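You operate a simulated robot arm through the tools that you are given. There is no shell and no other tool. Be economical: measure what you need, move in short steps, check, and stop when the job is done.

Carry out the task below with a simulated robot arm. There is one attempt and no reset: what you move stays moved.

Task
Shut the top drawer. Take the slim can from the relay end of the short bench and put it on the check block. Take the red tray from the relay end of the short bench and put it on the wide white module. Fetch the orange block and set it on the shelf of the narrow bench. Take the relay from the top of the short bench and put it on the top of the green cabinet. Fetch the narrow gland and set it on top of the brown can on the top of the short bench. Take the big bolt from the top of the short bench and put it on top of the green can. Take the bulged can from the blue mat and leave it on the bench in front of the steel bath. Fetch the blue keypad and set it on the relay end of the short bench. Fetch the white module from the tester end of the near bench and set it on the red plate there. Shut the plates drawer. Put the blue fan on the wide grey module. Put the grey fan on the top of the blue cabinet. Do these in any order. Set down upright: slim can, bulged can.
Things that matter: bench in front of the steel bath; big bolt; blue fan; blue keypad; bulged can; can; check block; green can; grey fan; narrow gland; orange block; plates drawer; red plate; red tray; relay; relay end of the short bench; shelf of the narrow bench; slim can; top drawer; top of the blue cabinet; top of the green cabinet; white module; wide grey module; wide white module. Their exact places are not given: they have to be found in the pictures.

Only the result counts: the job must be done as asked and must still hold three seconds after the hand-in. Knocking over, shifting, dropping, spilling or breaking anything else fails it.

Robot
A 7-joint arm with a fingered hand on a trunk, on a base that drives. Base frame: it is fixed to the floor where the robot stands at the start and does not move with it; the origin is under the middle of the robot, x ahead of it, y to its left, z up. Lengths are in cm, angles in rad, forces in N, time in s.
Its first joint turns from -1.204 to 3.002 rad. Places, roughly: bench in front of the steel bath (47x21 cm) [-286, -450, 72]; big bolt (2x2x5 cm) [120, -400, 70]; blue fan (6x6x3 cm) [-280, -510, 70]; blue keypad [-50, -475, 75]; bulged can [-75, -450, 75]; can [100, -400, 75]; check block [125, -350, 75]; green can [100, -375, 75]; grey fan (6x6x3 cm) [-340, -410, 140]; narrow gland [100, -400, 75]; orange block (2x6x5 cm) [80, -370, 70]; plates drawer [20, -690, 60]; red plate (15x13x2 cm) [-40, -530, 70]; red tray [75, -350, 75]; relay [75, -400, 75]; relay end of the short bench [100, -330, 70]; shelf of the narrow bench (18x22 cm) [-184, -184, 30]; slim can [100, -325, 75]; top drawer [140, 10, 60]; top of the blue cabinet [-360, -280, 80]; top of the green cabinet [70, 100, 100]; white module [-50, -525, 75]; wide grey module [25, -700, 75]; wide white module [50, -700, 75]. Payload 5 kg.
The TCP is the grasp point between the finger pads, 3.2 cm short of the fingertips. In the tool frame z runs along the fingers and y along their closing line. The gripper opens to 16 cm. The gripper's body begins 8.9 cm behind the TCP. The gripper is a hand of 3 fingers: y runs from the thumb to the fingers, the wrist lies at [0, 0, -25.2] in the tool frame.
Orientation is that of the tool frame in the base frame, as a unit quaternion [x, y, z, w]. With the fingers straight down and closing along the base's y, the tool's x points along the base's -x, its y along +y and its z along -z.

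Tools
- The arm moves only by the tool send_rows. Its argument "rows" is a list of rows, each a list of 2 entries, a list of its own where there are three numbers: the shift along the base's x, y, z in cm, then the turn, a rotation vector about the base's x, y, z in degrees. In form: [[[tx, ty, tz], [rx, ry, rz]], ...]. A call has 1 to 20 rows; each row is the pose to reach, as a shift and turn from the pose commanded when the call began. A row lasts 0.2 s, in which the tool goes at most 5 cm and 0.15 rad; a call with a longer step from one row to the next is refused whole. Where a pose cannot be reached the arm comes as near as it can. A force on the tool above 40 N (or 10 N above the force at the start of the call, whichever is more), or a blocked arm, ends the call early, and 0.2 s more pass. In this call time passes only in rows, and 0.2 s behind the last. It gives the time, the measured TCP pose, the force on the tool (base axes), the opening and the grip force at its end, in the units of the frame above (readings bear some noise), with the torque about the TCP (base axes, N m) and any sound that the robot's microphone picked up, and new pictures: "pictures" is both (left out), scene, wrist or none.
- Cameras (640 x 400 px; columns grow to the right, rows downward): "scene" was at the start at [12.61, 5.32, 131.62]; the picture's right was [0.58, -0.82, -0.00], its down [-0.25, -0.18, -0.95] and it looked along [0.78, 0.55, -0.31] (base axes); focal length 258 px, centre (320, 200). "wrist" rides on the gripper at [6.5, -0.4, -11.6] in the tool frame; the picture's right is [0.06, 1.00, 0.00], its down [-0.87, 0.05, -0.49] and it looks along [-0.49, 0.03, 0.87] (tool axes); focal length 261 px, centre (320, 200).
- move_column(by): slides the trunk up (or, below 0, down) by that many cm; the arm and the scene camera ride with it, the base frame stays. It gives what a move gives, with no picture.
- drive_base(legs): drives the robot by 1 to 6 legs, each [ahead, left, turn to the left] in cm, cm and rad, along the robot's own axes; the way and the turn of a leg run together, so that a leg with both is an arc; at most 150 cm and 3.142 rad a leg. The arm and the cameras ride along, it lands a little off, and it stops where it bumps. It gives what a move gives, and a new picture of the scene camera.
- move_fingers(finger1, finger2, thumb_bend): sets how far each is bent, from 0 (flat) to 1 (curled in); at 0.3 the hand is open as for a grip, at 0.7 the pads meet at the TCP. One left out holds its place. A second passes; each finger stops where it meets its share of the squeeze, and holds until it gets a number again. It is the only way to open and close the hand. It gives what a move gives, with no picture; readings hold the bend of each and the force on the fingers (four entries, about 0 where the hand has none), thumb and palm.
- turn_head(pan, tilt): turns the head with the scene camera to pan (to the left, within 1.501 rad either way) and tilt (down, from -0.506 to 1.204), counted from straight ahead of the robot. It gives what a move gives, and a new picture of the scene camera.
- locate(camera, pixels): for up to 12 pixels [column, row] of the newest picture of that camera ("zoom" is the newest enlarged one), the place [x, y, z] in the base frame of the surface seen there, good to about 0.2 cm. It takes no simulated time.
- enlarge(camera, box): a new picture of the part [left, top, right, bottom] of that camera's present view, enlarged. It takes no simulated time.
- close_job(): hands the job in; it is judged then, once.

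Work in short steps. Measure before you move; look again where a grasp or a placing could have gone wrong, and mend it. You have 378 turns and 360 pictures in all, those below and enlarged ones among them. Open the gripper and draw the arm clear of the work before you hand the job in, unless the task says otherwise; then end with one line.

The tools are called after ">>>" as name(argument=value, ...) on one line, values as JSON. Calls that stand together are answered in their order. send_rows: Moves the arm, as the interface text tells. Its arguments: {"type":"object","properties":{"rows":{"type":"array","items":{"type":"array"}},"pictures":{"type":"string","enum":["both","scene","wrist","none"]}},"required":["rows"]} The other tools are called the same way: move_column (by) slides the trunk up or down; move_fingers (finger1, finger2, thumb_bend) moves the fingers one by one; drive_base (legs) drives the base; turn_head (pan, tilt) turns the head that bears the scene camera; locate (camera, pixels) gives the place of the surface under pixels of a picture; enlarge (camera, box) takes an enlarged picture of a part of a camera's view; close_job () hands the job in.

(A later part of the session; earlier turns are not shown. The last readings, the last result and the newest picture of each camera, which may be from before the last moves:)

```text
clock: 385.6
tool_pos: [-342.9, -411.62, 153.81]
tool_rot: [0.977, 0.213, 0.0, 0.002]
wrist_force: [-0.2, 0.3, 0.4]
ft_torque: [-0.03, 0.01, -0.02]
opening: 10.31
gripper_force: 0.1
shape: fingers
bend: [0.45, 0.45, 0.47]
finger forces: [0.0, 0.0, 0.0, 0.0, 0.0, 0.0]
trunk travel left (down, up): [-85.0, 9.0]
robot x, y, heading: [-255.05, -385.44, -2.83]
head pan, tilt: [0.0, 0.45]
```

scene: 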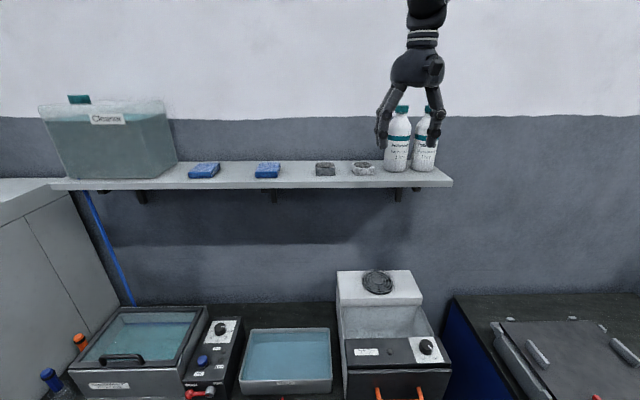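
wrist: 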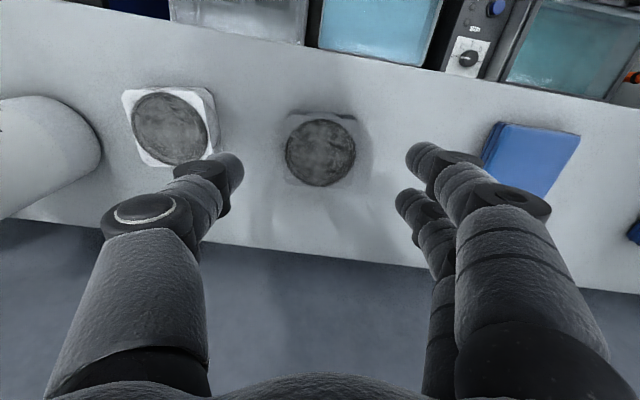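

Centred. Descend to z 146.3 and grip, then lift.

>>> send_rows(rows=[[[0, 0.1, -4], [0, 0, 0]], [[0, 0.1, -6.5], [0, 0, 0]], [[0, 0.1, -7.4], [0, 0, 0]]], pictures="none")

>>> move_fingers(finger1=0.7, finger2=0.7, thumb_bend=0.7)

>>> send_rows(rows=[[[0, 0, 1.5], [0, 0, 0]], [[0, 0, 5], [0, 0, 0]], [[0, 0, 9], [0, 0, 0]], [[3, 1, 12], [0, 0, 0]]], pictures="wrist")

```text
clock: 386.4
tool_pos: [-342.77, -411.79, 146.46]
tool_rot: [0.977, 0.213, -0.001, 0.001]
wrist_force: [0.5, 0.8, -0.3]
ft_torque: [0.02, 0.02, 0.0]
opening: 10.34
gripper_force: 0.1
shape: fingers
bend: [0.45, 0.45, 0.47]
finger forces: [0.0, 0.0, 0.1, 0.0, 0.1, 0.0]
trunk travel left (down, up): [-85.0, 9.0]
robot x, y, heading: [-255.04, -385.56, -2.834]
head pan, tilt: [0.0, 0.45]
```

```text
clock: 387.4
tool_pos: [-342.93, -411.62, 146.45]
tool_rot: [0.977, 0.212, 0.0, 0.001]
wrist_force: [-0.6, -0.1, -0.3]
ft_torque: [0.04, 0.0, 0.01]
opening: 6.36
gripper_force: 20.8
shape: fingers
bend: [0.55, 0.55, 0.63]
finger forces: [10.3, 10.4, 0.0, 0.1, 20.6, 0.0]
trunk travel left (down, up): [-85.0, 9.0]
robot x, y, heading: [-254.95, -385.28, -2.837]
head pan, tilt: [0.0, 0.45]
```

```text
clock: 388.4
tool_pos: [-339.55, -410.27, 158.57]
tool_rot: [0.977, 0.213, -0.002, 0.004]
wrist_force: [0.2, 0.4, 0.0]
ft_torque: [-0.06, 0.08, 0.03]
opening: 6.35
gripper_force: 20.5
shape: fingers
bend: [0.54, 0.55, 0.63]
finger forces: [10.3, 10.3, 0.0, 0.1, 20.7, 0.0]
trunk travel left (down, up): [-85.0, 9.0]
robot x, y, heading: [-254.72, -385.42, -2.827]
head pan, tilt: [0.0, 0.45]
```

wrist: 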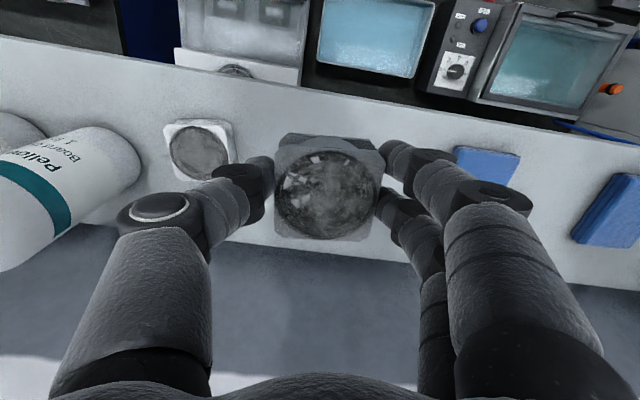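

Grey fan held. Retract from the shelf, then drive back and north to the blue cabinet.

>>> send_rows(rows=[[[4.5, 1.5, 0], [0, 0, 0]], [[9, 3, 0], [0, 0, 0]], [[13.5, 4.5, 0], [0, 0, 0]], [[18, 6, 0], [0, 0, 0]], [[22, 7.4, 0], [0, 0, 0]]], pictures="none")

>>> drive_base(legs=[[-25, 0, 0.02], [0, -115, 0]])

>>> turn_head(pan=0.0, tilt=0.85)

```text
clock: 389.6
tool_pos: [-317.41, -402.94, 158.57]
tool_rot: [0.977, 0.214, -0.001, 0.001]
wrist_force: [0.5, 0.9, -0.2]
ft_torque: [0.0, 0.0, 0.01]
opening: 6.35
gripper_force: 20.5
shape: fingers
bend: [0.54, 0.55, 0.63]
finger forces: [10.3, 10.4, 0.0, 0.0, 20.6, 0.0]
trunk travel left (down, up): [-85.0, 9.0]
robot x, y, heading: [-254.66, -385.43, -2.83]
head pan, tilt: [0.0, 0.45]
```

```text
clock: 396.9
tool_pos: [-331.11, -291.5, 158.41]
tool_rot: [0.971, 0.238, 0.001, 0.001]
wrist_force: [-1.2, -0.4, -0.8]
ft_torque: [0.02, 0.0, 0.0]
opening: 6.33
gripper_force: 20.4
shape: fingers
bend: [0.54, 0.55, 0.63]
finger forces: [10.3, 10.3, 0.0, 0.1, 20.6, 0.1]
trunk travel left (down, up): [-85.0, 9.0]
robot x, y, heading: [-269.24, -270.61, -2.783]
head pan, tilt: [0.0, 0.45]
```

scene: 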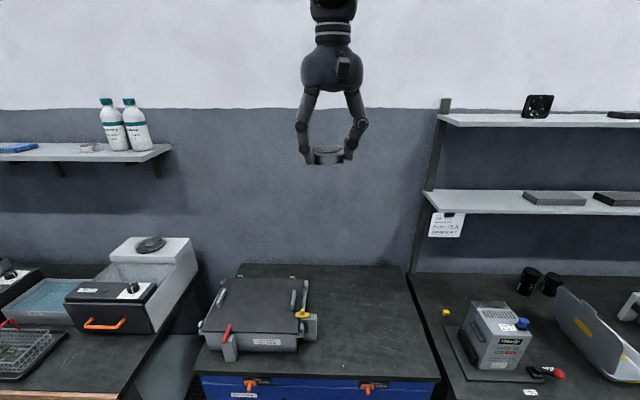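

```text
clock: 397.7
tool_pos: [-331.16, -291.52, 158.29]
tool_rot: [0.971, 0.239, 0.0, 0.001]
wrist_force: [1.0, -0.4, -0.6]
ft_torque: [0.03, -0.03, 0.0]
opening: 6.33
gripper_force: 20.7
shape: fingers
bend: [0.54, 0.55, 0.63]
finger forces: [10.2, 10.3, 0.0, 0.0, 20.6, 0.0]
trunk travel left (down, up): [-85.0, 9.0]
robot x, y, heading: [-269.64, -270.77, -2.781]
head pan, tilt: [0.0, 0.85]
```

scene: 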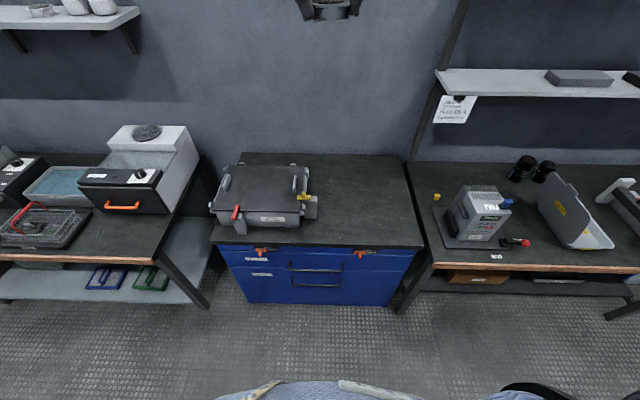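

Free right half of the blue cabinet at (362,205). Locate.

>>> locate(camera="scene", pixels=[[362, 205], [350, 195], [330, 232], [415, 235], [315, 205], [400, 165], [370, 220]])

```text
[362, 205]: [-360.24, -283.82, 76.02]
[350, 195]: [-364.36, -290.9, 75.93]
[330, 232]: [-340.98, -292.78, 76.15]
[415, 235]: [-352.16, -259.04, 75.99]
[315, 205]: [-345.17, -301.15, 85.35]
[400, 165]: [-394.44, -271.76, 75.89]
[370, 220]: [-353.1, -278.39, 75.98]
```

Lower the trunk by 40, then move above (-353,-280.5).

>>> move_column(by=-40)

>>> send_rows(rows=[[[-3.5, 1.8, -3], [0, 0, 0]], [[-7.2, 3.6, -5], [0, 0, 0]], [[-10.9, 5.5, -7], [0, 0, 0]], [[-14.5, 7.3, -9], [0, 0, 0]], [[-18, 9.1, -11], [0, 0, 0]], [[-21.8, 11, -13], [0, 0, 0]], [[-21.8, 11, -17.5], [0, 0, 0]], [[-21.8, 11, -22], [0, 0, 0]], [[-21.8, 11, -26.5], [0, 0, 0]], [[-21.8, 11, -31], [0, 0, 0]], [[-21.8, 11, -35], [0, 0, 0]]], pictures="scene")

```text
clock: 401.6
tool_pos: [-331.17, -291.63, 118.39]
tool_rot: [0.971, 0.238, 0.0, 0.001]
wrist_force: [0.3, 0.2, -0.6]
ft_torque: [0.05, 0.0, 0.02]
opening: 6.34
gripper_force: 20.5
shape: fingers
bend: [0.54, 0.55, 0.63]
finger forces: [10.3, 10.4, 0.0, 0.0, 20.7, 0.0]
trunk travel left (down, up): [-45.0, 49.0]
robot x, y, heading: [-269.66, -270.76, -2.782]
head pan, tilt: [0.0, 0.85]
```

```text
clock: 404.0
tool_pos: [-352.96, -280.35, 83.25]
tool_rot: [0.971, 0.239, 0.001, 0.001]
wrist_force: [-0.3, 0.4, -0.9]
ft_torque: [0.03, -0.03, 0.01]
opening: 6.32
gripper_force: 20.2
shape: fingers
bend: [0.54, 0.55, 0.63]
finger forces: [10.3, 10.2, 0.1, 0.0, 20.5, 0.1]
trunk travel left (down, up): [-45.0, 49.0]
robot x, y, heading: [-269.63, -270.37, -2.78]
head pan, tilt: [0.0, 0.85]
```

scene: 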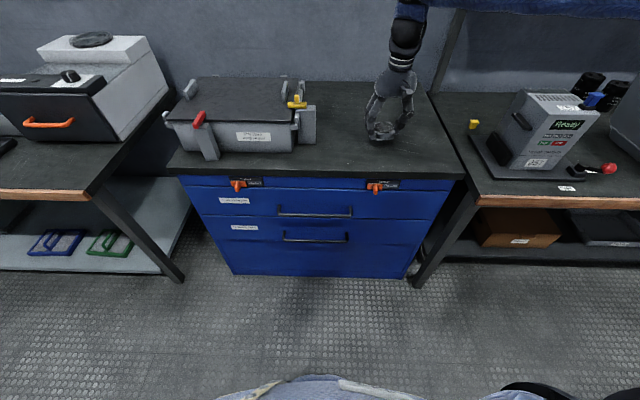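

Lower to contact, release, lift.

>>> send_rows(rows=[[[0, 0, -1.5], [0, 0, 0]], [[0, 0, -2.5], [0, 0, 0]], [[0, 0, -3], [0, 0, 0]], [[0, 0, -3.3], [0, 0, 0]]], pictures="none")

>>> move_fingers(finger1=0.46, finger2=0.46, thumb_bend=0.5)

>>> send_rows(rows=[[[0, 0, 2], [0, 0, 0]], [[0, 0, 6], [0, 0, 0]], [[0, 0, 10.5], [0, 0, 0]], [[0, 0, 15], [0, 0, 0]], [[0, 0, 19.5], [0, 0, 0]], [[0, 0, 24], [0, 0, 0]]], pictures="wrist")

```text
clock: 405.0
tool_pos: [-352.81, -280.51, 80.11]
tool_rot: [0.971, 0.238, -0.001, 0.001]
wrist_force: [-0.9, 2.5, 11.3]
ft_torque: [-0.27, -0.15, -0.01]
opening: 6.36
gripper_force: 21.0
shape: fingers
bend: [0.55, 0.55, 0.63]
finger forces: [9.6, 9.9, 0.0, 0.1, 22.4, 0.0]
trunk travel left (down, up): [-45.0, 49.0]
robot x, y, heading: [-269.64, -270.53, -2.779]
head pan, tilt: [0.0, 0.85]
```

```text
clock: 406.0
tool_pos: [-352.93, -280.62, 80.06]
tool_rot: [0.971, 0.238, 0.0, 0.002]
wrist_force: [0.9, -7.2, 14.6]
ft_torque: [0.38, 0.25, 0.08]
opening: 8.61
gripper_force: 7.1
shape: fingers
bend: [0.46, 0.46, 0.53]
finger forces: [0.1, 0.0, 0.0, 0.0, 14.5, 0.1]
trunk travel left (down, up): [-45.0, 49.0]
robot x, y, heading: [-269.78, -270.32, -2.783]
head pan, tilt: [0.0, 0.85]
```

```text
clock: 407.4
tool_pos: [-352.62, -280.43, 104.2]
tool_rot: [0.971, 0.239, -0.002, 0.002]
wrist_force: [-0.4, -0.7, 0.5]
ft_torque: [0.02, 0.0, 0.02]
opening: 9.47
gripper_force: 0.0
shape: fingers
bend: [0.46, 0.46, 0.5]
finger forces: [0.1, 0.0, 0.1, 0.0, 0.0, 0.1]
trunk travel left (down, up): [-45.0, 49.0]
robot x, y, heading: [-269.61, -270.71, -2.78]
head pan, tilt: [0.0, 0.85]
```

wrist: 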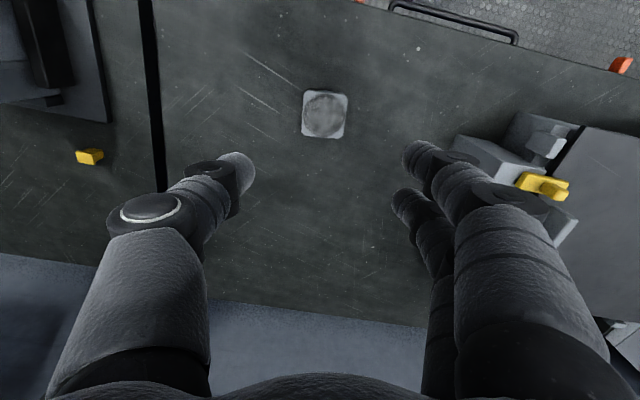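

Grey fan is on the blue cabinet. Retract the arm and drive south to the hood with the blue fan.

>>> send_rows(rows=[[[4.5, 1.5, 1], [0, 0, 0]], [[9, 3, 2], [0, 0, 0]], [[13.5, 4.5, 4], [0, 0, 0]], [[18, 6, 6], [0, 0, 0]], [[22.5, 7.5, 8], [0, 0, 0]], [[26, 8.7, 10], [0, 0, 0]], [[29.5, 10, 10], [0, 0, 0]]], pictures="none")

>>> drive_base(legs=[[0, 0, -0.03], [0, 115, 0], [0, 112, 0]])

>>> turn_head(pan=0.0, tilt=0.6)

```text
refused: row 3 steps farther than a row can; nothing moved
```

```text
clock: 418.3
tool_pos: [-284.46, -485.46, 104.07]
tool_rot: [0.978, 0.209, 0.0, -0.001]
wrist_force: [-0.3, 8.7, -3.0]
ft_torque: [-0.04, 0.03, 0.14]
opening: 9.38
gripper_force: 3.5
shape: fingers
bend: [0.47, 0.47, 0.5]
finger forces: [0.7, 6.9, 0.0, 0.0, 0.1, 0.0]
trunk travel left (down, up): [-45.0, 49.0]
robot x, y, heading: [-200.37, -480.58, -2.828]
head pan, tilt: [0.0, 0.85]
stopped in leg 3: the force on the tool passed its limit at 47 N (the readings are from after the stop); the commanded pose is now the measured one
```

scene: 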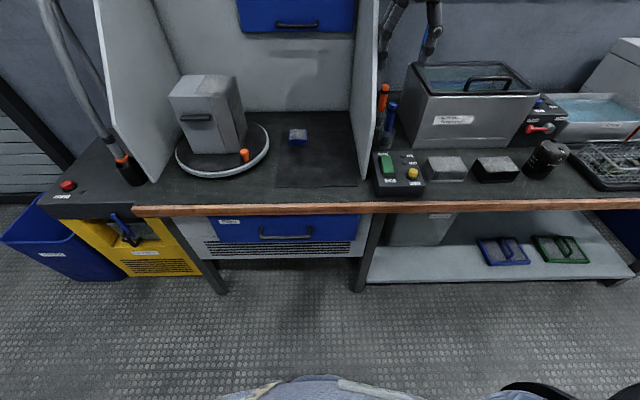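

```text
clock: 419.1
tool_pos: [-284.45, -485.5, 104.19]
tool_rot: [0.978, 0.209, -0.001, -0.001]
wrist_force: [-1.2, 14.8, -3.1]
ft_torque: [-0.23, 0.07, 0.17]
opening: 9.29
gripper_force: 7.6
shape: fingers
bend: [0.47, 0.47, 0.5]
finger forces: [1.7, 13.1, 0.0, 0.1, 0.0, 0.0]
trunk travel left (down, up): [-45.0, 49.0]
robot x, y, heading: [-200.81, -480.67, -2.83]
head pan, tilt: [0.0, 0.6]
```

scene: 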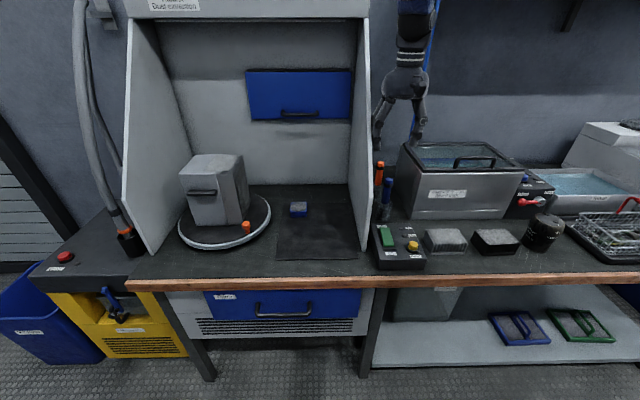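

I again batched after a refused row; the fingers now lean on the hood's right panel (13 N). I back off north, then retract.

>>> send_rows(rows=[[[-0.5, 1.5, 0], [0, 0, 0]], [[-1.3, 4, 0], [0, 0, 0]], [[-2, 6, 1], [0, 0, 0]], [[1.5, 7, 3], [0, 0, 0]], [[5.5, 8.2, 4], [0, 0, 0]], [[9.5, 9.5, 5], [0, 0, 0]], [[13.5, 10.8, 6], [0, 0, 0]], [[17.5, 12, 7], [0, 0, 0]], [[21.5, 13.3, 8], [0, 0, 0]], [[25.5, 14.6, 8], [0, 0, 0]], [[29.5, 15.8, 8], [0, 0, 0]]], pictures="none")

```text
clock: 421.5
tool_pos: [-255.05, -470.11, 112.22]
tool_rot: [0.978, 0.209, -0.001, -0.001]
wrist_force: [0.1, -0.2, 0.7]
ft_torque: [-0.01, 0.02, -0.03]
opening: 9.47
gripper_force: 0.2
shape: fingers
bend: [0.46, 0.46, 0.5]
finger forces: [0.1, 0.1, 0.0, 0.1, 0.1, 0.1]
trunk travel left (down, up): [-45.0, 49.0]
robot x, y, heading: [-200.57, -480.48, -2.825]
head pan, tilt: [0.0, 0.6]
```

Check the bench objects along the swept path.

>>> turn_head(pan=-0.75, tilt=0.6)

```text
clock: 422.6
tool_pos: [-255.18, -470.1, 112.11]
tool_rot: [0.978, 0.21, -0.001, -0.001]
wrist_force: [0.5, 0.2, 0.1]
ft_torque: [0.02, -0.04, -0.02]
opening: 9.48
gripper_force: 0.1
shape: fingers
bend: [0.46, 0.46, 0.5]
finger forces: [0.0, 0.1, 0.1, 0.0, 0.0, 0.1]
trunk travel left (down, up): [-45.0, 49.0]
robot x, y, heading: [-200.54, -480.49, -2.831]
head pan, tilt: [-0.75, 0.6]
```

scene: 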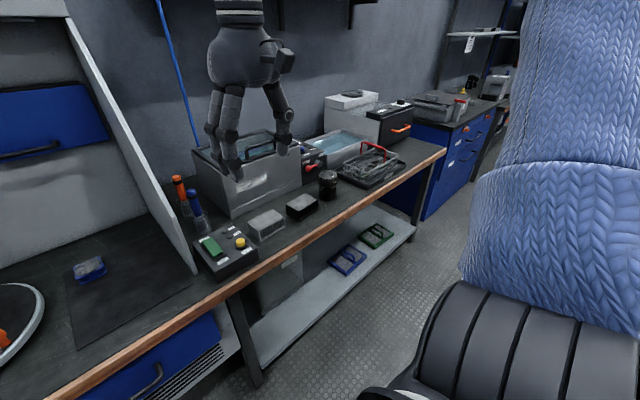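

All in place. Face the hood and measure panel edges, roof and the fan.

>>> turn_head(pan=0.0, tilt=0.5)

>>> locate(camera="scene", pixels=[[298, 236], [298, 243], [293, 236], [305, 235], [362, 280], [366, 150], [365, 60], [250, 40], [250, 55], [130, 280], [130, 100], [270, 225]])

>>> enlarge(camera="scene", box=[240, 190, 380, 290])

```text
clock: 423.7
tool_pos: [-255.12, -470.1, 112.06]
tool_rot: [0.978, 0.21, -0.001, -0.001]
wrist_force: [-0.2, 0.4, 0.2]
ft_torque: [0.01, 0.01, 0.02]
opening: 9.45
gripper_force: 0.1
shape: fingers
bend: [0.46, 0.46, 0.5]
finger forces: [0.0, 0.1, 0.0, 0.0, 0.0, 0.0]
trunk travel left (down, up): [-45.0, 49.0]
robot x, y, heading: [-200.69, -480.5, -2.83]
head pan, tilt: [0.0, 0.499]
```

scene: 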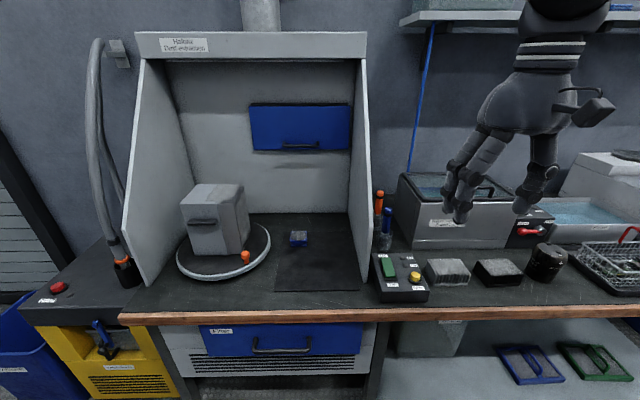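

```text
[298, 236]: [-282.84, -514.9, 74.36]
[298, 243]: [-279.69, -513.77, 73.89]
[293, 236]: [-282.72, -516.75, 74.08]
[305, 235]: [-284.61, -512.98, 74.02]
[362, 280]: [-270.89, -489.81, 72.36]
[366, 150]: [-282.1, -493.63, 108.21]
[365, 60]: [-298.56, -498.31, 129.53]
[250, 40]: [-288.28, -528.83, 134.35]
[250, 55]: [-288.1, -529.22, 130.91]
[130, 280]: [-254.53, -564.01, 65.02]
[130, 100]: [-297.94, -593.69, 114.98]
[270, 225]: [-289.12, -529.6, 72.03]
```

```text
4.00 times, centred on (310, 240) of scene
```

zoom: 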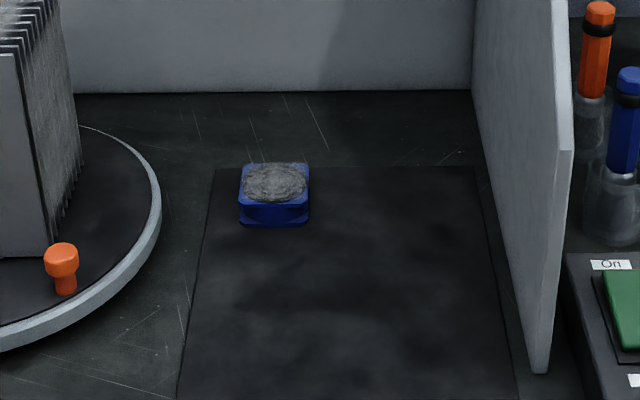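

Fan at (-282.6,-514.6); the roof front is behind it so vertical access is open. Move south first, then in, over the fan.

>>> send_rows(rows=[[[1.6, -4.5, 0], [0, 0, -2]], [[3.1, -9, 0], [0, 0, -5]], [[4.7, -13.5, 0], [0, 0, -5]], [[6.2, -18, 0], [0, 0, -5]], [[7.8, -22.6, 0], [0, 0, -5]], [[9.3, -27.1, 0], [0, 0, -5]], [[10.9, -31.6, 0], [0, 0, -5]], [[6.6, -33.1, -1], [0, 0, -5]], [[2.4, -34.5, -2], [0, 0, -5]], [[-1.9, -36, -3], [0, 0, -5]], [[-6.1, -37.5, -4], [0, 0, -5]], [[-10.4, -38.9, -5], [0, 0, -5]], [[-14.6, -40.4, -6], [0, 0, -5]], [[-18.9, -41.9, -7], [0, 0, -5]], [[-23.1, -43.3, -9], [0, 0, -5]], [[-27.4, -44.5, -11], [0, 0, -5]], [[-27.4, -44.5, -15], [0, 0, -5]], [[-27.4, -44.5, -19], [0, 0, -5]]], pictures="wrist")

```text
clock: 427.5
tool_pos: [-282.09, -514.52, 93.29]
tool_rot: [0.986, 0.166, 0.0, -0.001]
wrist_force: [0.3, 0.1, 0.6]
ft_torque: [-0.01, -0.03, 0.01]
opening: 9.5
gripper_force: 0.1
shape: fingers
bend: [0.46, 0.46, 0.5]
finger forces: [0.0, 0.0, 0.0, 0.0, 0.1, 0.0]
trunk travel left (down, up): [-45.0, 49.0]
robot x, y, heading: [-200.76, -480.21, -2.831]
head pan, tilt: [0.0, 0.499]
```

wrist: 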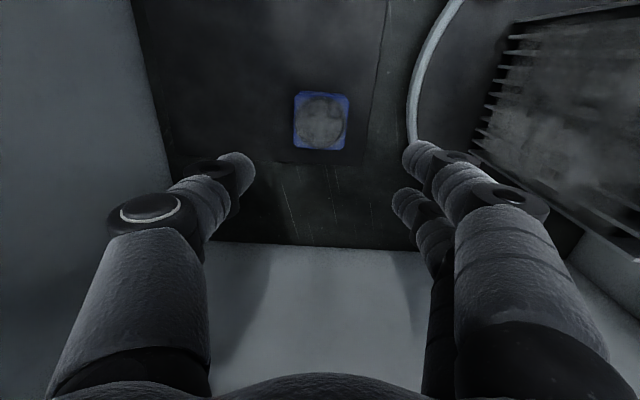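

Centred. Descend to z 76.4 and grip, then lift.

>>> send_rows(rows=[[[-0.2, -0.1, -4.5], [0, 0, 0]], [[-0.2, -0.1, -9], [0, 0, 0]], [[-0.2, -0.1, -13.5], [0, 0, 0]], [[-0.2, -0.1, -16], [0, 0, 0]], [[-0.2, -0.1, -16.9], [0, 0, 0]]], pictures="none")

>>> move_fingers(finger1=0.7, finger2=0.7, thumb_bend=0.7)

>>> send_rows(rows=[[[0, 0, 1.5], [0, 0, 0]], [[0, 0, 5], [0, 0, 0]], [[0, 0, 9], [0, 0, 0]], [[0, 0, 13], [0, 0, 0]], [[0, 0, 17], [0, 0, 0]]], pictures="wrist")

```text
clock: 428.7
tool_pos: [-282.54, -514.67, 76.42]
tool_rot: [0.986, 0.167, -0.003, -0.002]
wrist_force: [1.1, -0.9, 19.7]
ft_torque: [1.09, 0.29, -0.03]
opening: 9.6
gripper_force: 10.1
shape: fingers
bend: [0.46, 0.46, 0.5]
finger forces: [0.0, 0.0, 0.0, 0.0, 19.5, 0.0]
trunk travel left (down, up): [-45.0, 49.0]
robot x, y, heading: [-200.68, -480.43, -2.833]
head pan, tilt: [0.0, 0.499]
```

```text
clock: 429.7
tool_pos: [-282.55, -514.75, 76.28]
tool_rot: [0.986, 0.166, -0.002, -0.001]
wrist_force: [-6.6, -6.4, 28.9]
ft_torque: [-1.69, -0.41, -0.53]
opening: 6.44
gripper_force: 27.9
shape: fingers
bend: [0.55, 0.55, 0.66]
finger forces: [20.5, 22.5, 0.1, 0.0, 13.1, 0.0]
trunk travel left (down, up): [-45.0, 49.0]
robot x, y, heading: [-200.52, -480.39, -2.828]
head pan, tilt: [0.0, 0.499]
```

```text
clock: 430.9
tool_pos: [-282.31, -514.54, 93.61]
tool_rot: [0.986, 0.168, -0.001, -0.001]
wrist_force: [0.2, -0.1, -0.2]
ft_torque: [-0.07, 0.04, -0.03]
opening: 6.37
gripper_force: 16.4
shape: fingers
bend: [0.54, 0.55, 0.66]
finger forces: [7.9, 8.1, 0.1, 0.1, 16.1, 0.0]
trunk travel left (down, up): [-45.0, 49.0]
robot x, y, heading: [-200.55, -480.5, -2.833]
head pan, tilt: [0.0, 0.499]
```

wrist: 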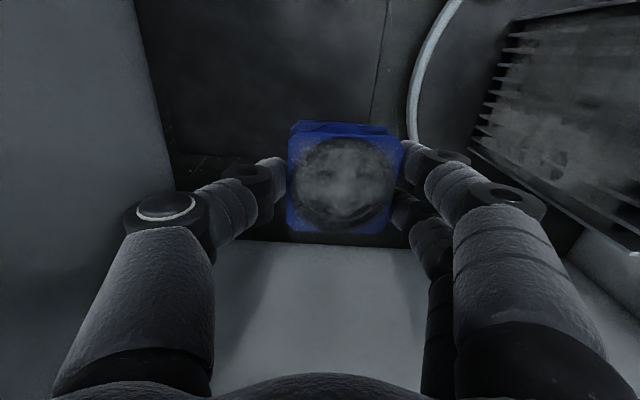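

Blue fan held. Lift out of the hood and retract east.

>>> send_rows(rows=[[[0, 0, 4.5], [0, 0, 0]], [[0, 0, 9], [0, 0, 0]], [[0, 0, 13], [0, 0, 0]], [[0, 0, 17], [0, 0, 0]], [[4.3, 1.5, 18], [0, 0, 0]], [[8.6, 2.9, 18], [0, 0, 0]], [[12.8, 4.4, 18], [0, 0, 0]], [[17, 5.8, 18], [0, 0, 0]], [[21.3, 7.3, 18], [0, 0, 0]], [[25.5, 8.8, 18], [0, 0, 0]], [[29.8, 10.2, 18], [0, 0, 0]], [[34, 11.7, 18], [0, 0, 0]]], pictures="none")

```text
clock: 433.5
tool_pos: [-248.32, -502.85, 111.23]
tool_rot: [0.986, 0.166, -0.002, -0.001]
wrist_force: [-0.3, -0.5, -0.1]
ft_torque: [0.02, 0.0, -0.01]
opening: 6.36
gripper_force: 15.9
shape: fingers
bend: [0.54, 0.55, 0.66]
finger forces: [7.8, 8.0, 0.1, 0.1, 16.0, 0.1]
trunk travel left (down, up): [-45.0, 49.0]
robot x, y, heading: [-200.63, -480.56, -2.832]
head pan, tilt: [0.0, 0.499]
```

Now drive to the south unit and face it.

>>> drive_base(legs=[[-25, 0, 0.02], [0, 120, 0], [0, 72, 0], [0, 0, 1.575], [0, 106, 0]])

>>> turn_head(pan=0.0, tilt=0.75)

```text
clock: 453.4
tool_pos: [12.15, -658.61, 111.23]
tool_rot: [0.553, 0.833, -0.002, -0.002]
wrist_force: [0.2, -1.1, -0.9]
ft_torque: [-0.03, 0.04, -0.03]
opening: 6.34
gripper_force: 16.4
shape: fingers
bend: [0.55, 0.55, 0.66]
finger forces: [7.8, 8.2, 0.0, 0.0, 15.9, 0.1]
trunk travel left (down, up): [-45.0, 49.0]
robot x, y, heading: [-13.04, -612.15, -1.201]
head pan, tilt: [0.0, 0.499]
```

scene: 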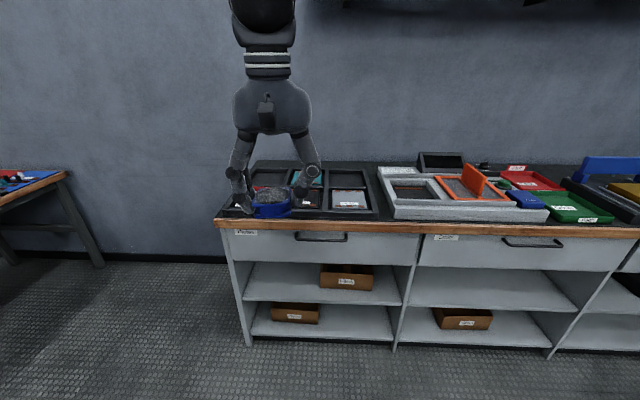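

```text
clock: 454.1
tool_pos: [12.18, -658.77, 111.11]
tool_rot: [0.553, 0.833, -0.001, -0.001]
wrist_force: [-0.3, 0.3, 0.2]
ft_torque: [0.0, -0.02, -0.01]
opening: 6.34
gripper_force: 15.5
shape: fingers
bend: [0.55, 0.55, 0.66]
finger forces: [7.8, 8.2, 0.0, 0.0, 15.9, 0.0]
trunk travel left (down, up): [-45.0, 49.0]
robot x, y, heading: [-13.13, -612.65, -1.198]
head pan, tilt: [0.0, 0.75]
```

scene: 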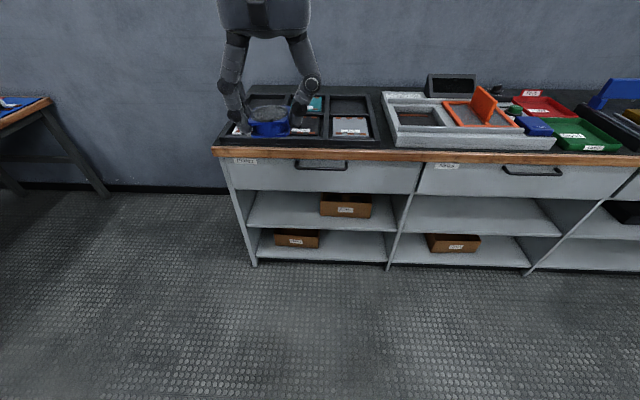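

Drive 22 ahead, then check the module's position from above.

>>> drive_base(legs=[[22, 0, -0.04]])

>>> locate(camera="scene", pixels=[[350, 150], [360, 160], [340, 160]])

```text
clock: 455.8
tool_pos: [17.8, -680.18, 111.12]
tool_rot: [0.57, 0.821, -0.001, -0.001]
wrist_force: [0.4, -0.5, -1.0]
ft_torque: [0.03, 0.02, -0.01]
opening: 6.37
gripper_force: 16.0
shape: fingers
bend: [0.55, 0.55, 0.66]
finger forces: [7.7, 8.1, 0.1, 0.0, 15.8, 0.1]
trunk travel left (down, up): [-45.0, 49.0]
robot x, y, heading: [-5.76, -632.55, -1.237]
head pan, tilt: [0.0, 0.75]
```

scene: 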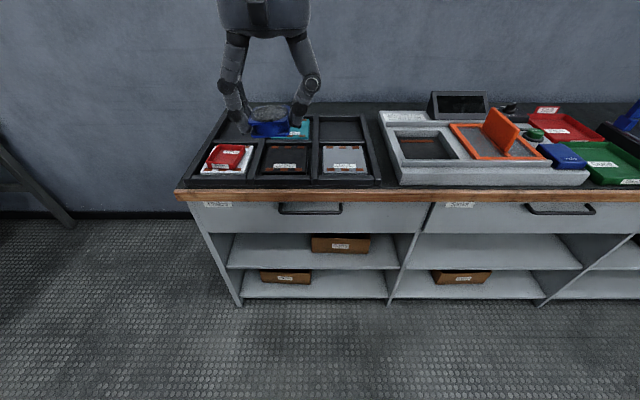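

```text
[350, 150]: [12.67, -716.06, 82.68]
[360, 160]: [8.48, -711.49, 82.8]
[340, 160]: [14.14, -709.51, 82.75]
```

Move over the grey module and lower to z 90.

>>> send_rows(rows=[[[-0.6, -4.3, -1], [0, 0, 0]], [[-1.2, -8.7, -2], [0, 0, 0]], [[-1.9, -13, -3], [0, 0, 0]], [[-2.5, -17.4, -4], [0, 0, 0]], [[-3.1, -21.7, -5], [0, 0, 0]], [[-3.8, -26.1, -6], [0, 0, 0]], [[-4.4, -30.4, -8], [0, 0, 0]], [[-4.4, -30.4, -12.5], [0, 0, 0]], [[-4.4, -30.4, -17], [0, 0, 0]], [[-4.4, -30.4, -21], [0, 0, 0]]])

```text
clock: 458.0
tool_pos: [13.14, -710.53, 89.69]
tool_rot: [0.57, 0.822, -0.001, -0.001]
wrist_force: [0.5, -0.8, -1.3]
ft_torque: [0.05, 0.03, -0.03]
opening: 6.31
gripper_force: 16.1
shape: fingers
bend: [0.55, 0.55, 0.66]
finger forces: [7.7, 8.1, 0.0, 0.0, 15.9, 0.0]
trunk travel left (down, up): [-45.0, 49.0]
robot x, y, heading: [-5.47, -632.6, -1.241]
head pan, tilt: [0.0, 0.75]
```

scene: 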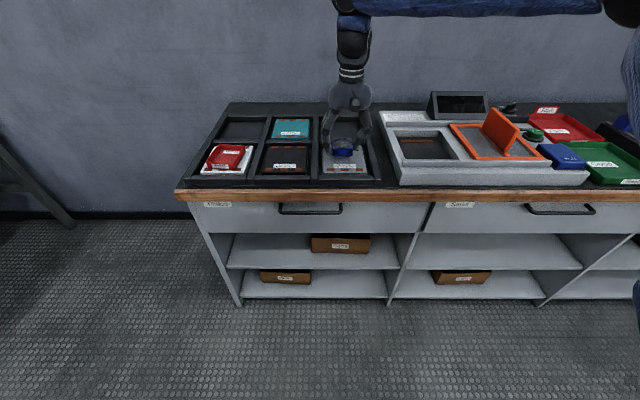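
wrist: 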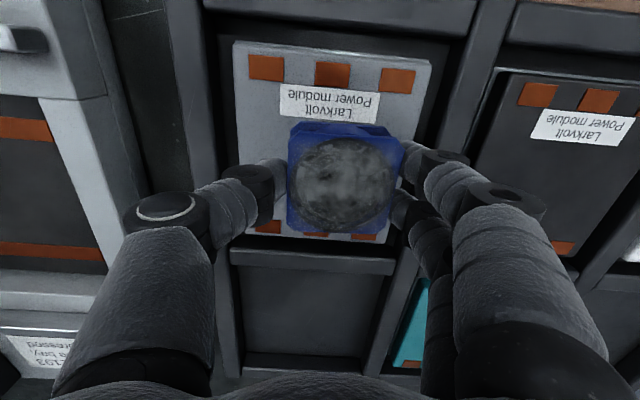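

Nearly centred; shift 1 cm toward the front and lower to contact.

>>> send_rows(rows=[[[-0.3, 0.95, -0.8], [0, 0, 0]], [[-0.3, 0.95, -1.8], [0, 0, 0]], [[-0.3, 0.95, -2.3], [0, 0, 0]], [[-0.3, 0.95, -2.7], [0, 0, 0]]], pictures="none")

```text
clock: 459.0
tool_pos: [13.14, -709.55, 87.31]
tool_rot: [0.571, 0.821, -0.001, 0.0]
wrist_force: [-0.3, -0.3, -0.8]
ft_torque: [0.0, 0.01, -0.02]
opening: 6.34
gripper_force: 15.9
shape: fingers
bend: [0.55, 0.55, 0.66]
finger forces: [7.7, 8.2, 0.0, 0.0, 15.9, 0.0]
trunk travel left (down, up): [-45.0, 49.0]
robot x, y, heading: [-5.51, -632.6, -1.234]
head pan, tilt: [0.0, 0.75]
```

>>> send_rows(rows=[[[0, 0, -0.25], [0, 0, 0]], [[0, 0, -0.5], [0, 0, 0]], [[0, 0, -0.6], [0, 0, 0]]], pictures="none")

```text
clock: 459.8
tool_pos: [13.11, -709.54, 86.76]
tool_rot: [0.57, 0.822, -0.001, -0.001]
wrist_force: [0.0, 0.7, -1.0]
ft_torque: [0.01, -0.04, 0.01]
opening: 6.33
gripper_force: 15.4
shape: fingers
bend: [0.55, 0.55, 0.66]
finger forces: [7.7, 8.0, 0.1, 0.0, 15.9, 0.1]
trunk travel left (down, up): [-45.0, 49.0]
robot x, y, heading: [-5.67, -632.89, -1.236]
head pan, tilt: [0.0, 0.75]
```

>>> send_rows(rows=[[[0, 0, -0.25], [0, 0, 0]], [[0, 0, -0.5], [0, 0, 0]], [[0, 0, -0.7], [0, 0, 0]]], pictures="wrist")

```text
clock: 460.6
tool_pos: [13.01, -709.49, 86.58]
tool_rot: [0.571, 0.821, -0.002, 0.002]
wrist_force: [0.7, -2.6, 40.4]
ft_torque: [0.77, -1.93, -0.12]
opening: 6.31
gripper_force: 37.2
shape: fingers
bend: [0.57, 0.57, 0.66]
finger forces: [29.7, 28.0, 0.1, 0.0, 16.6, 0.0]
trunk travel left (down, up): [-45.0, 49.0]
robot x, y, heading: [-5.71, -632.91, -1.239]
head pan, tilt: [0.0, 0.75]
```

wrist: 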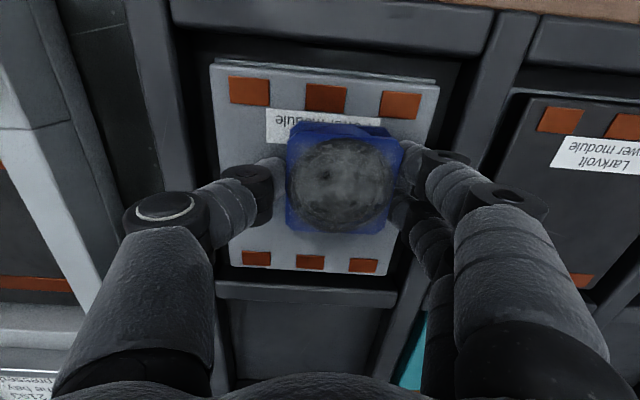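

Contact (fingers 40 N). Ease up, release, lift.

>>> send_rows(rows=[[[0, 0, 0.3], [0, 0, 0]]], pictures="none")

>>> move_fingers(finger1=0.48, finger2=0.48, thumb_bend=0.55)

>>> send_rows(rows=[[[0, 0, 2], [0, 0, 0]], [[0, 0, 6], [0, 0, 0]], [[0, 0, 10.5], [0, 0, 0]], [[0, 0, 15], [0, 0, 0]], [[0, 0, 19.5], [0, 0, 0]], [[0, 0, 24], [0, 0, 0]]], pictures="wrist")

```text
clock: 461.0
tool_pos: [13.16, -709.51, 86.75]
tool_rot: [0.57, 0.821, -0.002, 0.001]
wrist_force: [4.3, -5.9, 32.5]
ft_torque: [0.38, -1.76, -0.34]
opening: 6.35
gripper_force: 32.3
shape: fingers
bend: [0.57, 0.57, 0.66]
finger forces: [22.7, 25.8, 0.0, 0.1, 15.2, 0.0]
trunk travel left (down, up): [-45.0, 49.0]
robot x, y, heading: [-5.59, -633.27, -1.237]
head pan, tilt: [0.0, 0.75]
```

```text
clock: 461.7
tool_pos: [13.17, -709.62, 86.77]
tool_rot: [0.571, 0.821, -0.002, 0.002]
wrist_force: [0.7, -0.5, 19.0]
ft_torque: [0.15, 0.01, 0.0]
opening: 7.69
gripper_force: 8.9
shape: fingers
bend: [0.5, 0.48, 0.56]
finger forces: [7.9, 1.3, 0.0, 0.0, 9.2, 0.1]
trunk travel left (down, up): [-45.0, 49.0]
robot x, y, heading: [-5.83, -632.56, -1.241]
head pan, tilt: [0.0, 0.75]
stopped: the force on the tool passed its limit at 44 N (the readings are from after the stop); the commanded pose is now the measured one
```

```text
clock: 463.1
tool_pos: [13.31, -708.92, 111.05]
tool_rot: [0.571, 0.821, -0.001, -0.001]
wrist_force: [-0.1, 1.2, -0.3]
ft_torque: [-0.02, 0.03, 0.01]
opening: 8.04
gripper_force: 0.1
shape: fingers
bend: [0.48, 0.48, 0.55]
finger forces: [0.1, 0.0, 0.1, 0.1, 0.1, 0.1]
trunk travel left (down, up): [-45.0, 49.0]
robot x, y, heading: [-5.94, -633.02, -1.239]
head pan, tilt: [0.0, 0.75]
```

wrist: 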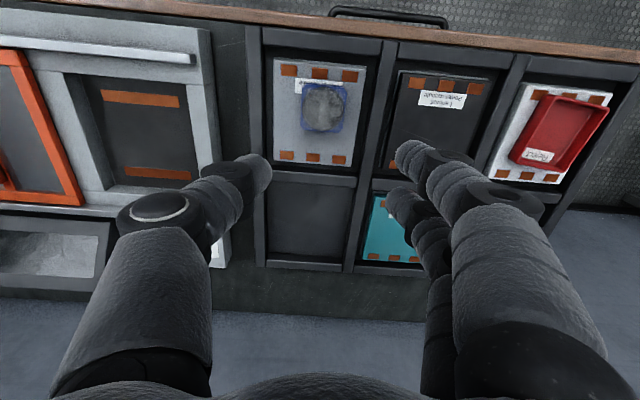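

Blue fan is on the grey module. Retract the arm before driving back to the short bench.

>>> send_rows(rows=[[[-1.4, 4.2, 0], [0, 0, 0]], [[-2.8, 8.5, 0], [0, 0, 0]], [[-4.2, 12.7, 0], [0, 0, 0]], [[-5.6, 17, 0], [0, 0, 0]], [[-7, 21.3, 0], [0, 0, 0]]], pictures="none")

```text
clock: 464.3
tool_pos: [6.45, -688.06, 110.93]
tool_rot: [0.571, 0.821, -0.001, 0.001]
wrist_force: [-0.2, -1.0, 0.4]
ft_torque: [-0.01, 0.0, 0.01]
opening: 8.03
gripper_force: 0.0
shape: fingers
bend: [0.48, 0.48, 0.55]
finger forces: [0.0, 0.0, 0.0, 0.1, 0.0, 0.1]
trunk travel left (down, up): [-45.0, 49.0]
robot x, y, heading: [-5.82, -632.85, -1.239]
head pan, tilt: [0.0, 0.75]
```

>>> drive_base(legs=[[-15, 0, 0], [0, 76, 0], [-110, 0, 0], [-78, 0, 0], [0, 0, 1.53], [42, 0, 0]])

>>> turn_head(pan=0.0, tilt=0.95)

```text
clock: 484.3
tool_pos: [101.62, -395.65, 110.62]
tool_rot: [-0.142, 0.99, 0.0, 0.001]
wrist_force: [0.4, 0.4, -0.8]
ft_torque: [0.01, 0.02, 0.01]
opening: 8.09
gripper_force: 0.1
shape: fingers
bend: [0.48, 0.48, 0.55]
finger forces: [0.0, 0.0, 0.0, 0.0, 0.0, 0.0]
trunk travel left (down, up): [-45.0, 49.0]
robot x, y, heading: [45.43, -403.93, 0.261]
head pan, tilt: [0.0, 0.75]
```

scene: 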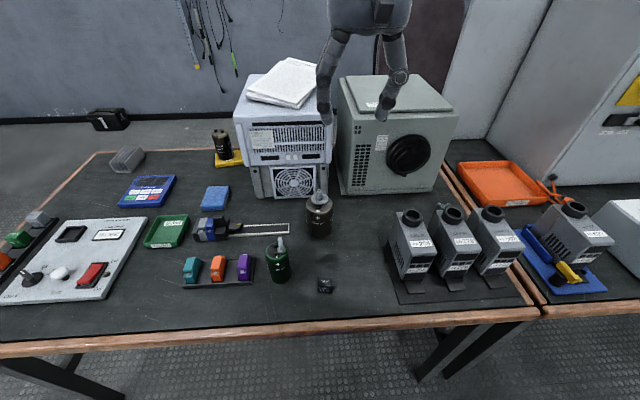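

```text
clock: 485.1
tool_pos: [101.51, -395.59, 110.75]
tool_rot: [-0.142, 0.99, 0.0, 0.001]
wrist_force: [-0.2, -0.1, 0.7]
ft_torque: [0.02, 0.06, 0.02]
opening: 8.04
gripper_force: 0.1
shape: fingers
bend: [0.48, 0.48, 0.55]
finger forces: [0.1, 0.0, 0.0, 0.1, 0.1, 0.0]
trunk travel left (down, up): [-45.0, 49.0]
robot x, y, heading: [45.36, -403.85, 0.26]
head pan, tilt: [0.0, 0.949]
```

scene: 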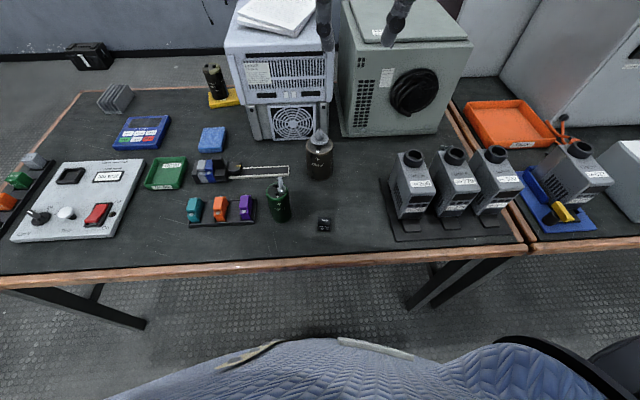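

Orange block next: it sits in the strip at (219,207). I'll grip it along its 6 cm length. Enlarge and measure.

>>> enlarge(camera="scene", box=[170, 150, 300, 240])

>>> locate(camera="zoom", pixels=[[240, 215], [235, 245], [240, 270], [252, 270], [228, 270], [238, 290], [240, 318], [240, 195], [240, 180], [300, 170], [265, 225], [215, 225]])

```text
4.44 times, centred on (235, 195) of scene
```

zoom: 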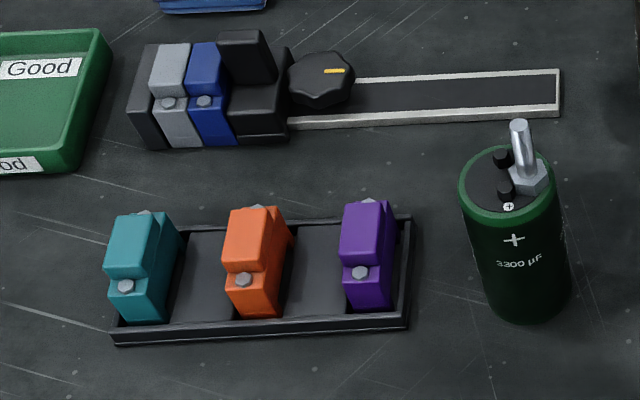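

```text
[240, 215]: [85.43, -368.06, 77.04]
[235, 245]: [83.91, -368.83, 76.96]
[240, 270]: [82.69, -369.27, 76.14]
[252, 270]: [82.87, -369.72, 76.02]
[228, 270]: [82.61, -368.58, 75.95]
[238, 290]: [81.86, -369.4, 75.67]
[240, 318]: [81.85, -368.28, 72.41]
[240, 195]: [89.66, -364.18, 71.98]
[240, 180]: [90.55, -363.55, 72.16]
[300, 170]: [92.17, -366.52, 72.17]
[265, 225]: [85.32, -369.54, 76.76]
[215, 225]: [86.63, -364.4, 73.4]
```

Block centre ≈(84.6,-368.5), axis ~22°. Rotate the hand +94° while moving above it.

>>> send_rows(rows=[[[-1.4, 2.3, 0], [0, 0, 7.8]], [[-2.9, 4.7, 0], [0, 0, 15.6]], [[-4.3, 7, 0], [0, 0, 23.4]], [[-5.7, 9.3, 0], [0, 0, 31.2]], [[-7.2, 11.6, 0], [0, 0, 39]], [[-8.6, 14, 0], [0, 0, 46.8]], [[-10, 16.3, 0], [0, 0, 54.6]], [[-11.5, 18.6, -1], [0, 0, 62.4]], [[-12.9, 20.9, -2], [0, 0, 70.2]], [[-14.3, 23.3, -4], [0, 0, 78]], [[-15.8, 25.6, -6], [0, 0, 86]], [[-17.2, 27.9, -9], [0, 0, 94]], [[-17.2, 27.9, -13], [0, 0, 94]], [[-17.2, 27.9, -17], [0, 0, 94]], [[-17.2, 27.9, -20], [0, 0, 94]]], pictures="wrist")

```text
clock: 488.3
tool_pos: [84.71, -367.65, 90.65]
tool_rot: [0.821, -0.57, 0.0, -0.001]
wrist_force: [0.7, -0.6, -0.2]
ft_torque: [0.01, -0.01, -0.03]
opening: 8.05
gripper_force: 0.1
shape: fingers
bend: [0.48, 0.48, 0.55]
finger forces: [0.0, 0.0, 0.0, 0.0, 0.1, 0.0]
trunk travel left (down, up): [-45.0, 49.0]
robot x, y, heading: [45.67, -404.19, 0.259]
head pan, tilt: [0.0, 0.949]
```

wrist: 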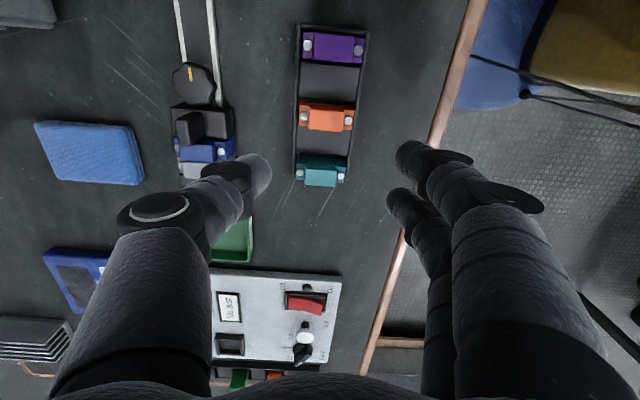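

Shift slightly and descend to z 77.9; grip.

>>> send_rows(rows=[[[-0.5, -0.7, -4], [0, 0, 0]], [[-0.5, -0.7, -8], [0, 0, 0]], [[-0.5, -0.7, -11], [0, 0, 0]], [[-0.5, -0.7, -12.7], [0, 0, 0]]], pictures="wrist")

```text
clock: 489.3
tool_pos: [84.04, -368.22, 78.05]
tool_rot: [0.822, -0.57, -0.001, -0.002]
wrist_force: [-0.4, -1.2, -0.1]
ft_torque: [-0.01, -0.01, 0.01]
opening: 8.07
gripper_force: 0.0
shape: fingers
bend: [0.48, 0.48, 0.55]
finger forces: [0.1, 0.0, 0.0, 0.0, 0.0, 0.1]
trunk travel left (down, up): [-45.0, 49.0]
robot x, y, heading: [45.63, -403.81, 0.264]
head pan, tilt: [0.0, 0.949]
```

wrist: 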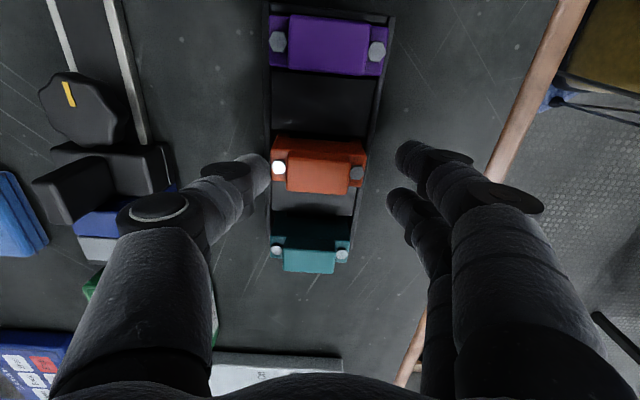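

Well placed between the fingers. Grip and lift.

>>> move_fingers(finger1=0.72, finger2=0.72, thumb_bend=0.72)

>>> send_rows(rows=[[[0, 0, 1], [0, 0, 0]], [[0, 0, 3], [0, 0, 0]], [[0, 0, 7], [0, 0, 0]], [[0, 0, 11], [0, 0, 0]]], pictures="wrist")

```text
clock: 490.3
tool_pos: [84.08, -368.2, 78.03]
tool_rot: [0.821, -0.571, 0.0, -0.001]
wrist_force: [15.3, 7.0, 7.0]
ft_torque: [0.24, -0.54, -0.05]
opening: 5.75
gripper_force: 16.3
shape: fingers
bend: [0.56, 0.72, 0.65]
finger forces: [7.4, 0.0, 0.0, 0.1, 24.1, 0.1]
trunk travel left (down, up): [-45.0, 49.0]
robot x, y, heading: [45.53, -404.04, 0.267]
head pan, tilt: [0.0, 0.949]
```

```text
clock: 491.3
tool_pos: [83.75, -368.39, 88.93]
tool_rot: [0.821, -0.571, 0.0, -0.002]
wrist_force: [-0.1, -0.8, 0.4]
ft_torque: [0.04, -0.01, 0.0]
opening: 5.75
gripper_force: 13.1
shape: fingers
bend: [0.52, 0.72, 0.67]
finger forces: [13.1, 0.0, 0.1, 0.1, 13.0, 0.0]
trunk travel left (down, up): [-45.0, 49.0]
robot x, y, heading: [45.25, -404.09, 0.261]
head pan, tilt: [0.0, 0.949]
```

wrist: 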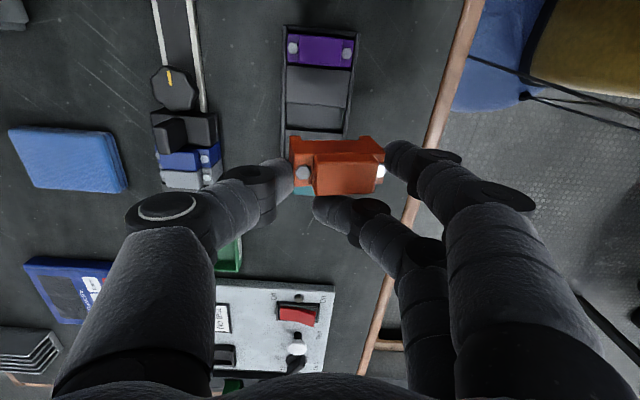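

Block held by thumb and finger 1. Raise it.

>>> send_rows(rows=[[[0, 0, 4.5], [0, 0, 0]], [[0, 0, 9], [0, 0, 0]], [[0, 0, 13.5], [0, 0, 0]], [[0, 0, 18], [0, 0, 0]], [[0, 0, 22.5], [0, 0, 0]]], pictures="scene")

>>> locate(camera="scene", pixels=[[194, 207], [247, 207], [325, 222], [282, 185], [320, 140], [190, 225], [255, 218]])

```text
clock: 492.5
tool_pos: [83.77, -368.56, 111.49]
tool_rot: [0.821, -0.571, 0.0, -0.002]
wrist_force: [-0.5, 0.3, 0.0]
ft_torque: [-0.01, -0.01, -0.01]
opening: 5.74
gripper_force: 12.9
shape: fingers
bend: [0.52, 0.72, 0.67]
finger forces: [13.1, 0.1, 0.0, 0.0, 13.0, 0.0]
trunk travel left (down, up): [-45.0, 49.0]
robot x, y, heading: [45.59, -403.92, 0.263]
head pan, tilt: [0.0, 0.949]
```

scene: 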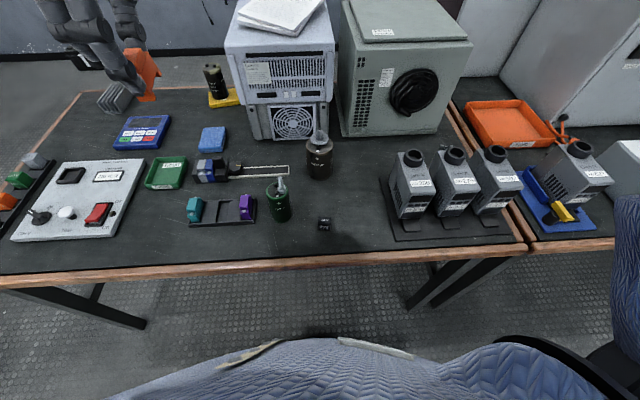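

```text
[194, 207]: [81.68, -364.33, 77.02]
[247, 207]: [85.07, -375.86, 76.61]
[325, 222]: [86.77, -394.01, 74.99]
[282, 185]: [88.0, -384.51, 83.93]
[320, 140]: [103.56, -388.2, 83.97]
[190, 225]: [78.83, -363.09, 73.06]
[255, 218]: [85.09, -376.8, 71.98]
```

Nothing else moved. Drive around: aisle → south → west.

>>> drive_base(legs=[[-45, 0, 0], [0, 0, -3.07], [0, 120, 0], [0, 65, 0], [120, 0, 0], [77, 0, 0]])

```text
clock: 520.8
tool_pos: [-169.48, -688.21, 111.52]
tool_rot: [0.557, 0.831, -0.001, 0.001]
wrist_force: [-1.0, -0.5, -0.6]
ft_torque: [-0.01, 0.01, -0.01]
opening: 5.66
gripper_force: 12.7
shape: fingers
bend: [0.53, 0.72, 0.67]
finger forces: [12.5, 0.0, 0.0, 0.0, 12.4, 0.0]
trunk travel left (down, up): [-45.0, 49.0]
robot x, y, heading: [-132.32, -651.55, -2.846]
head pan, tilt: [0.0, 0.949]
```

scene: 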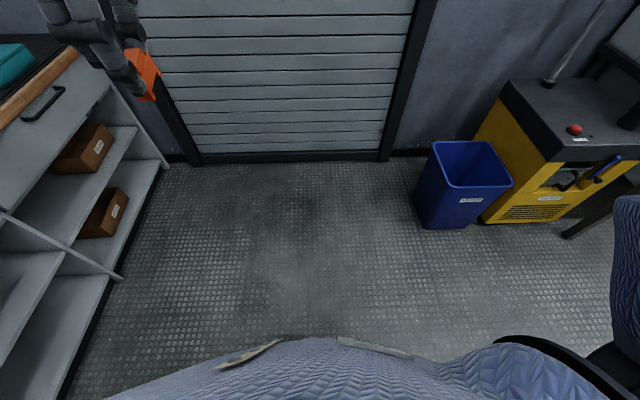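

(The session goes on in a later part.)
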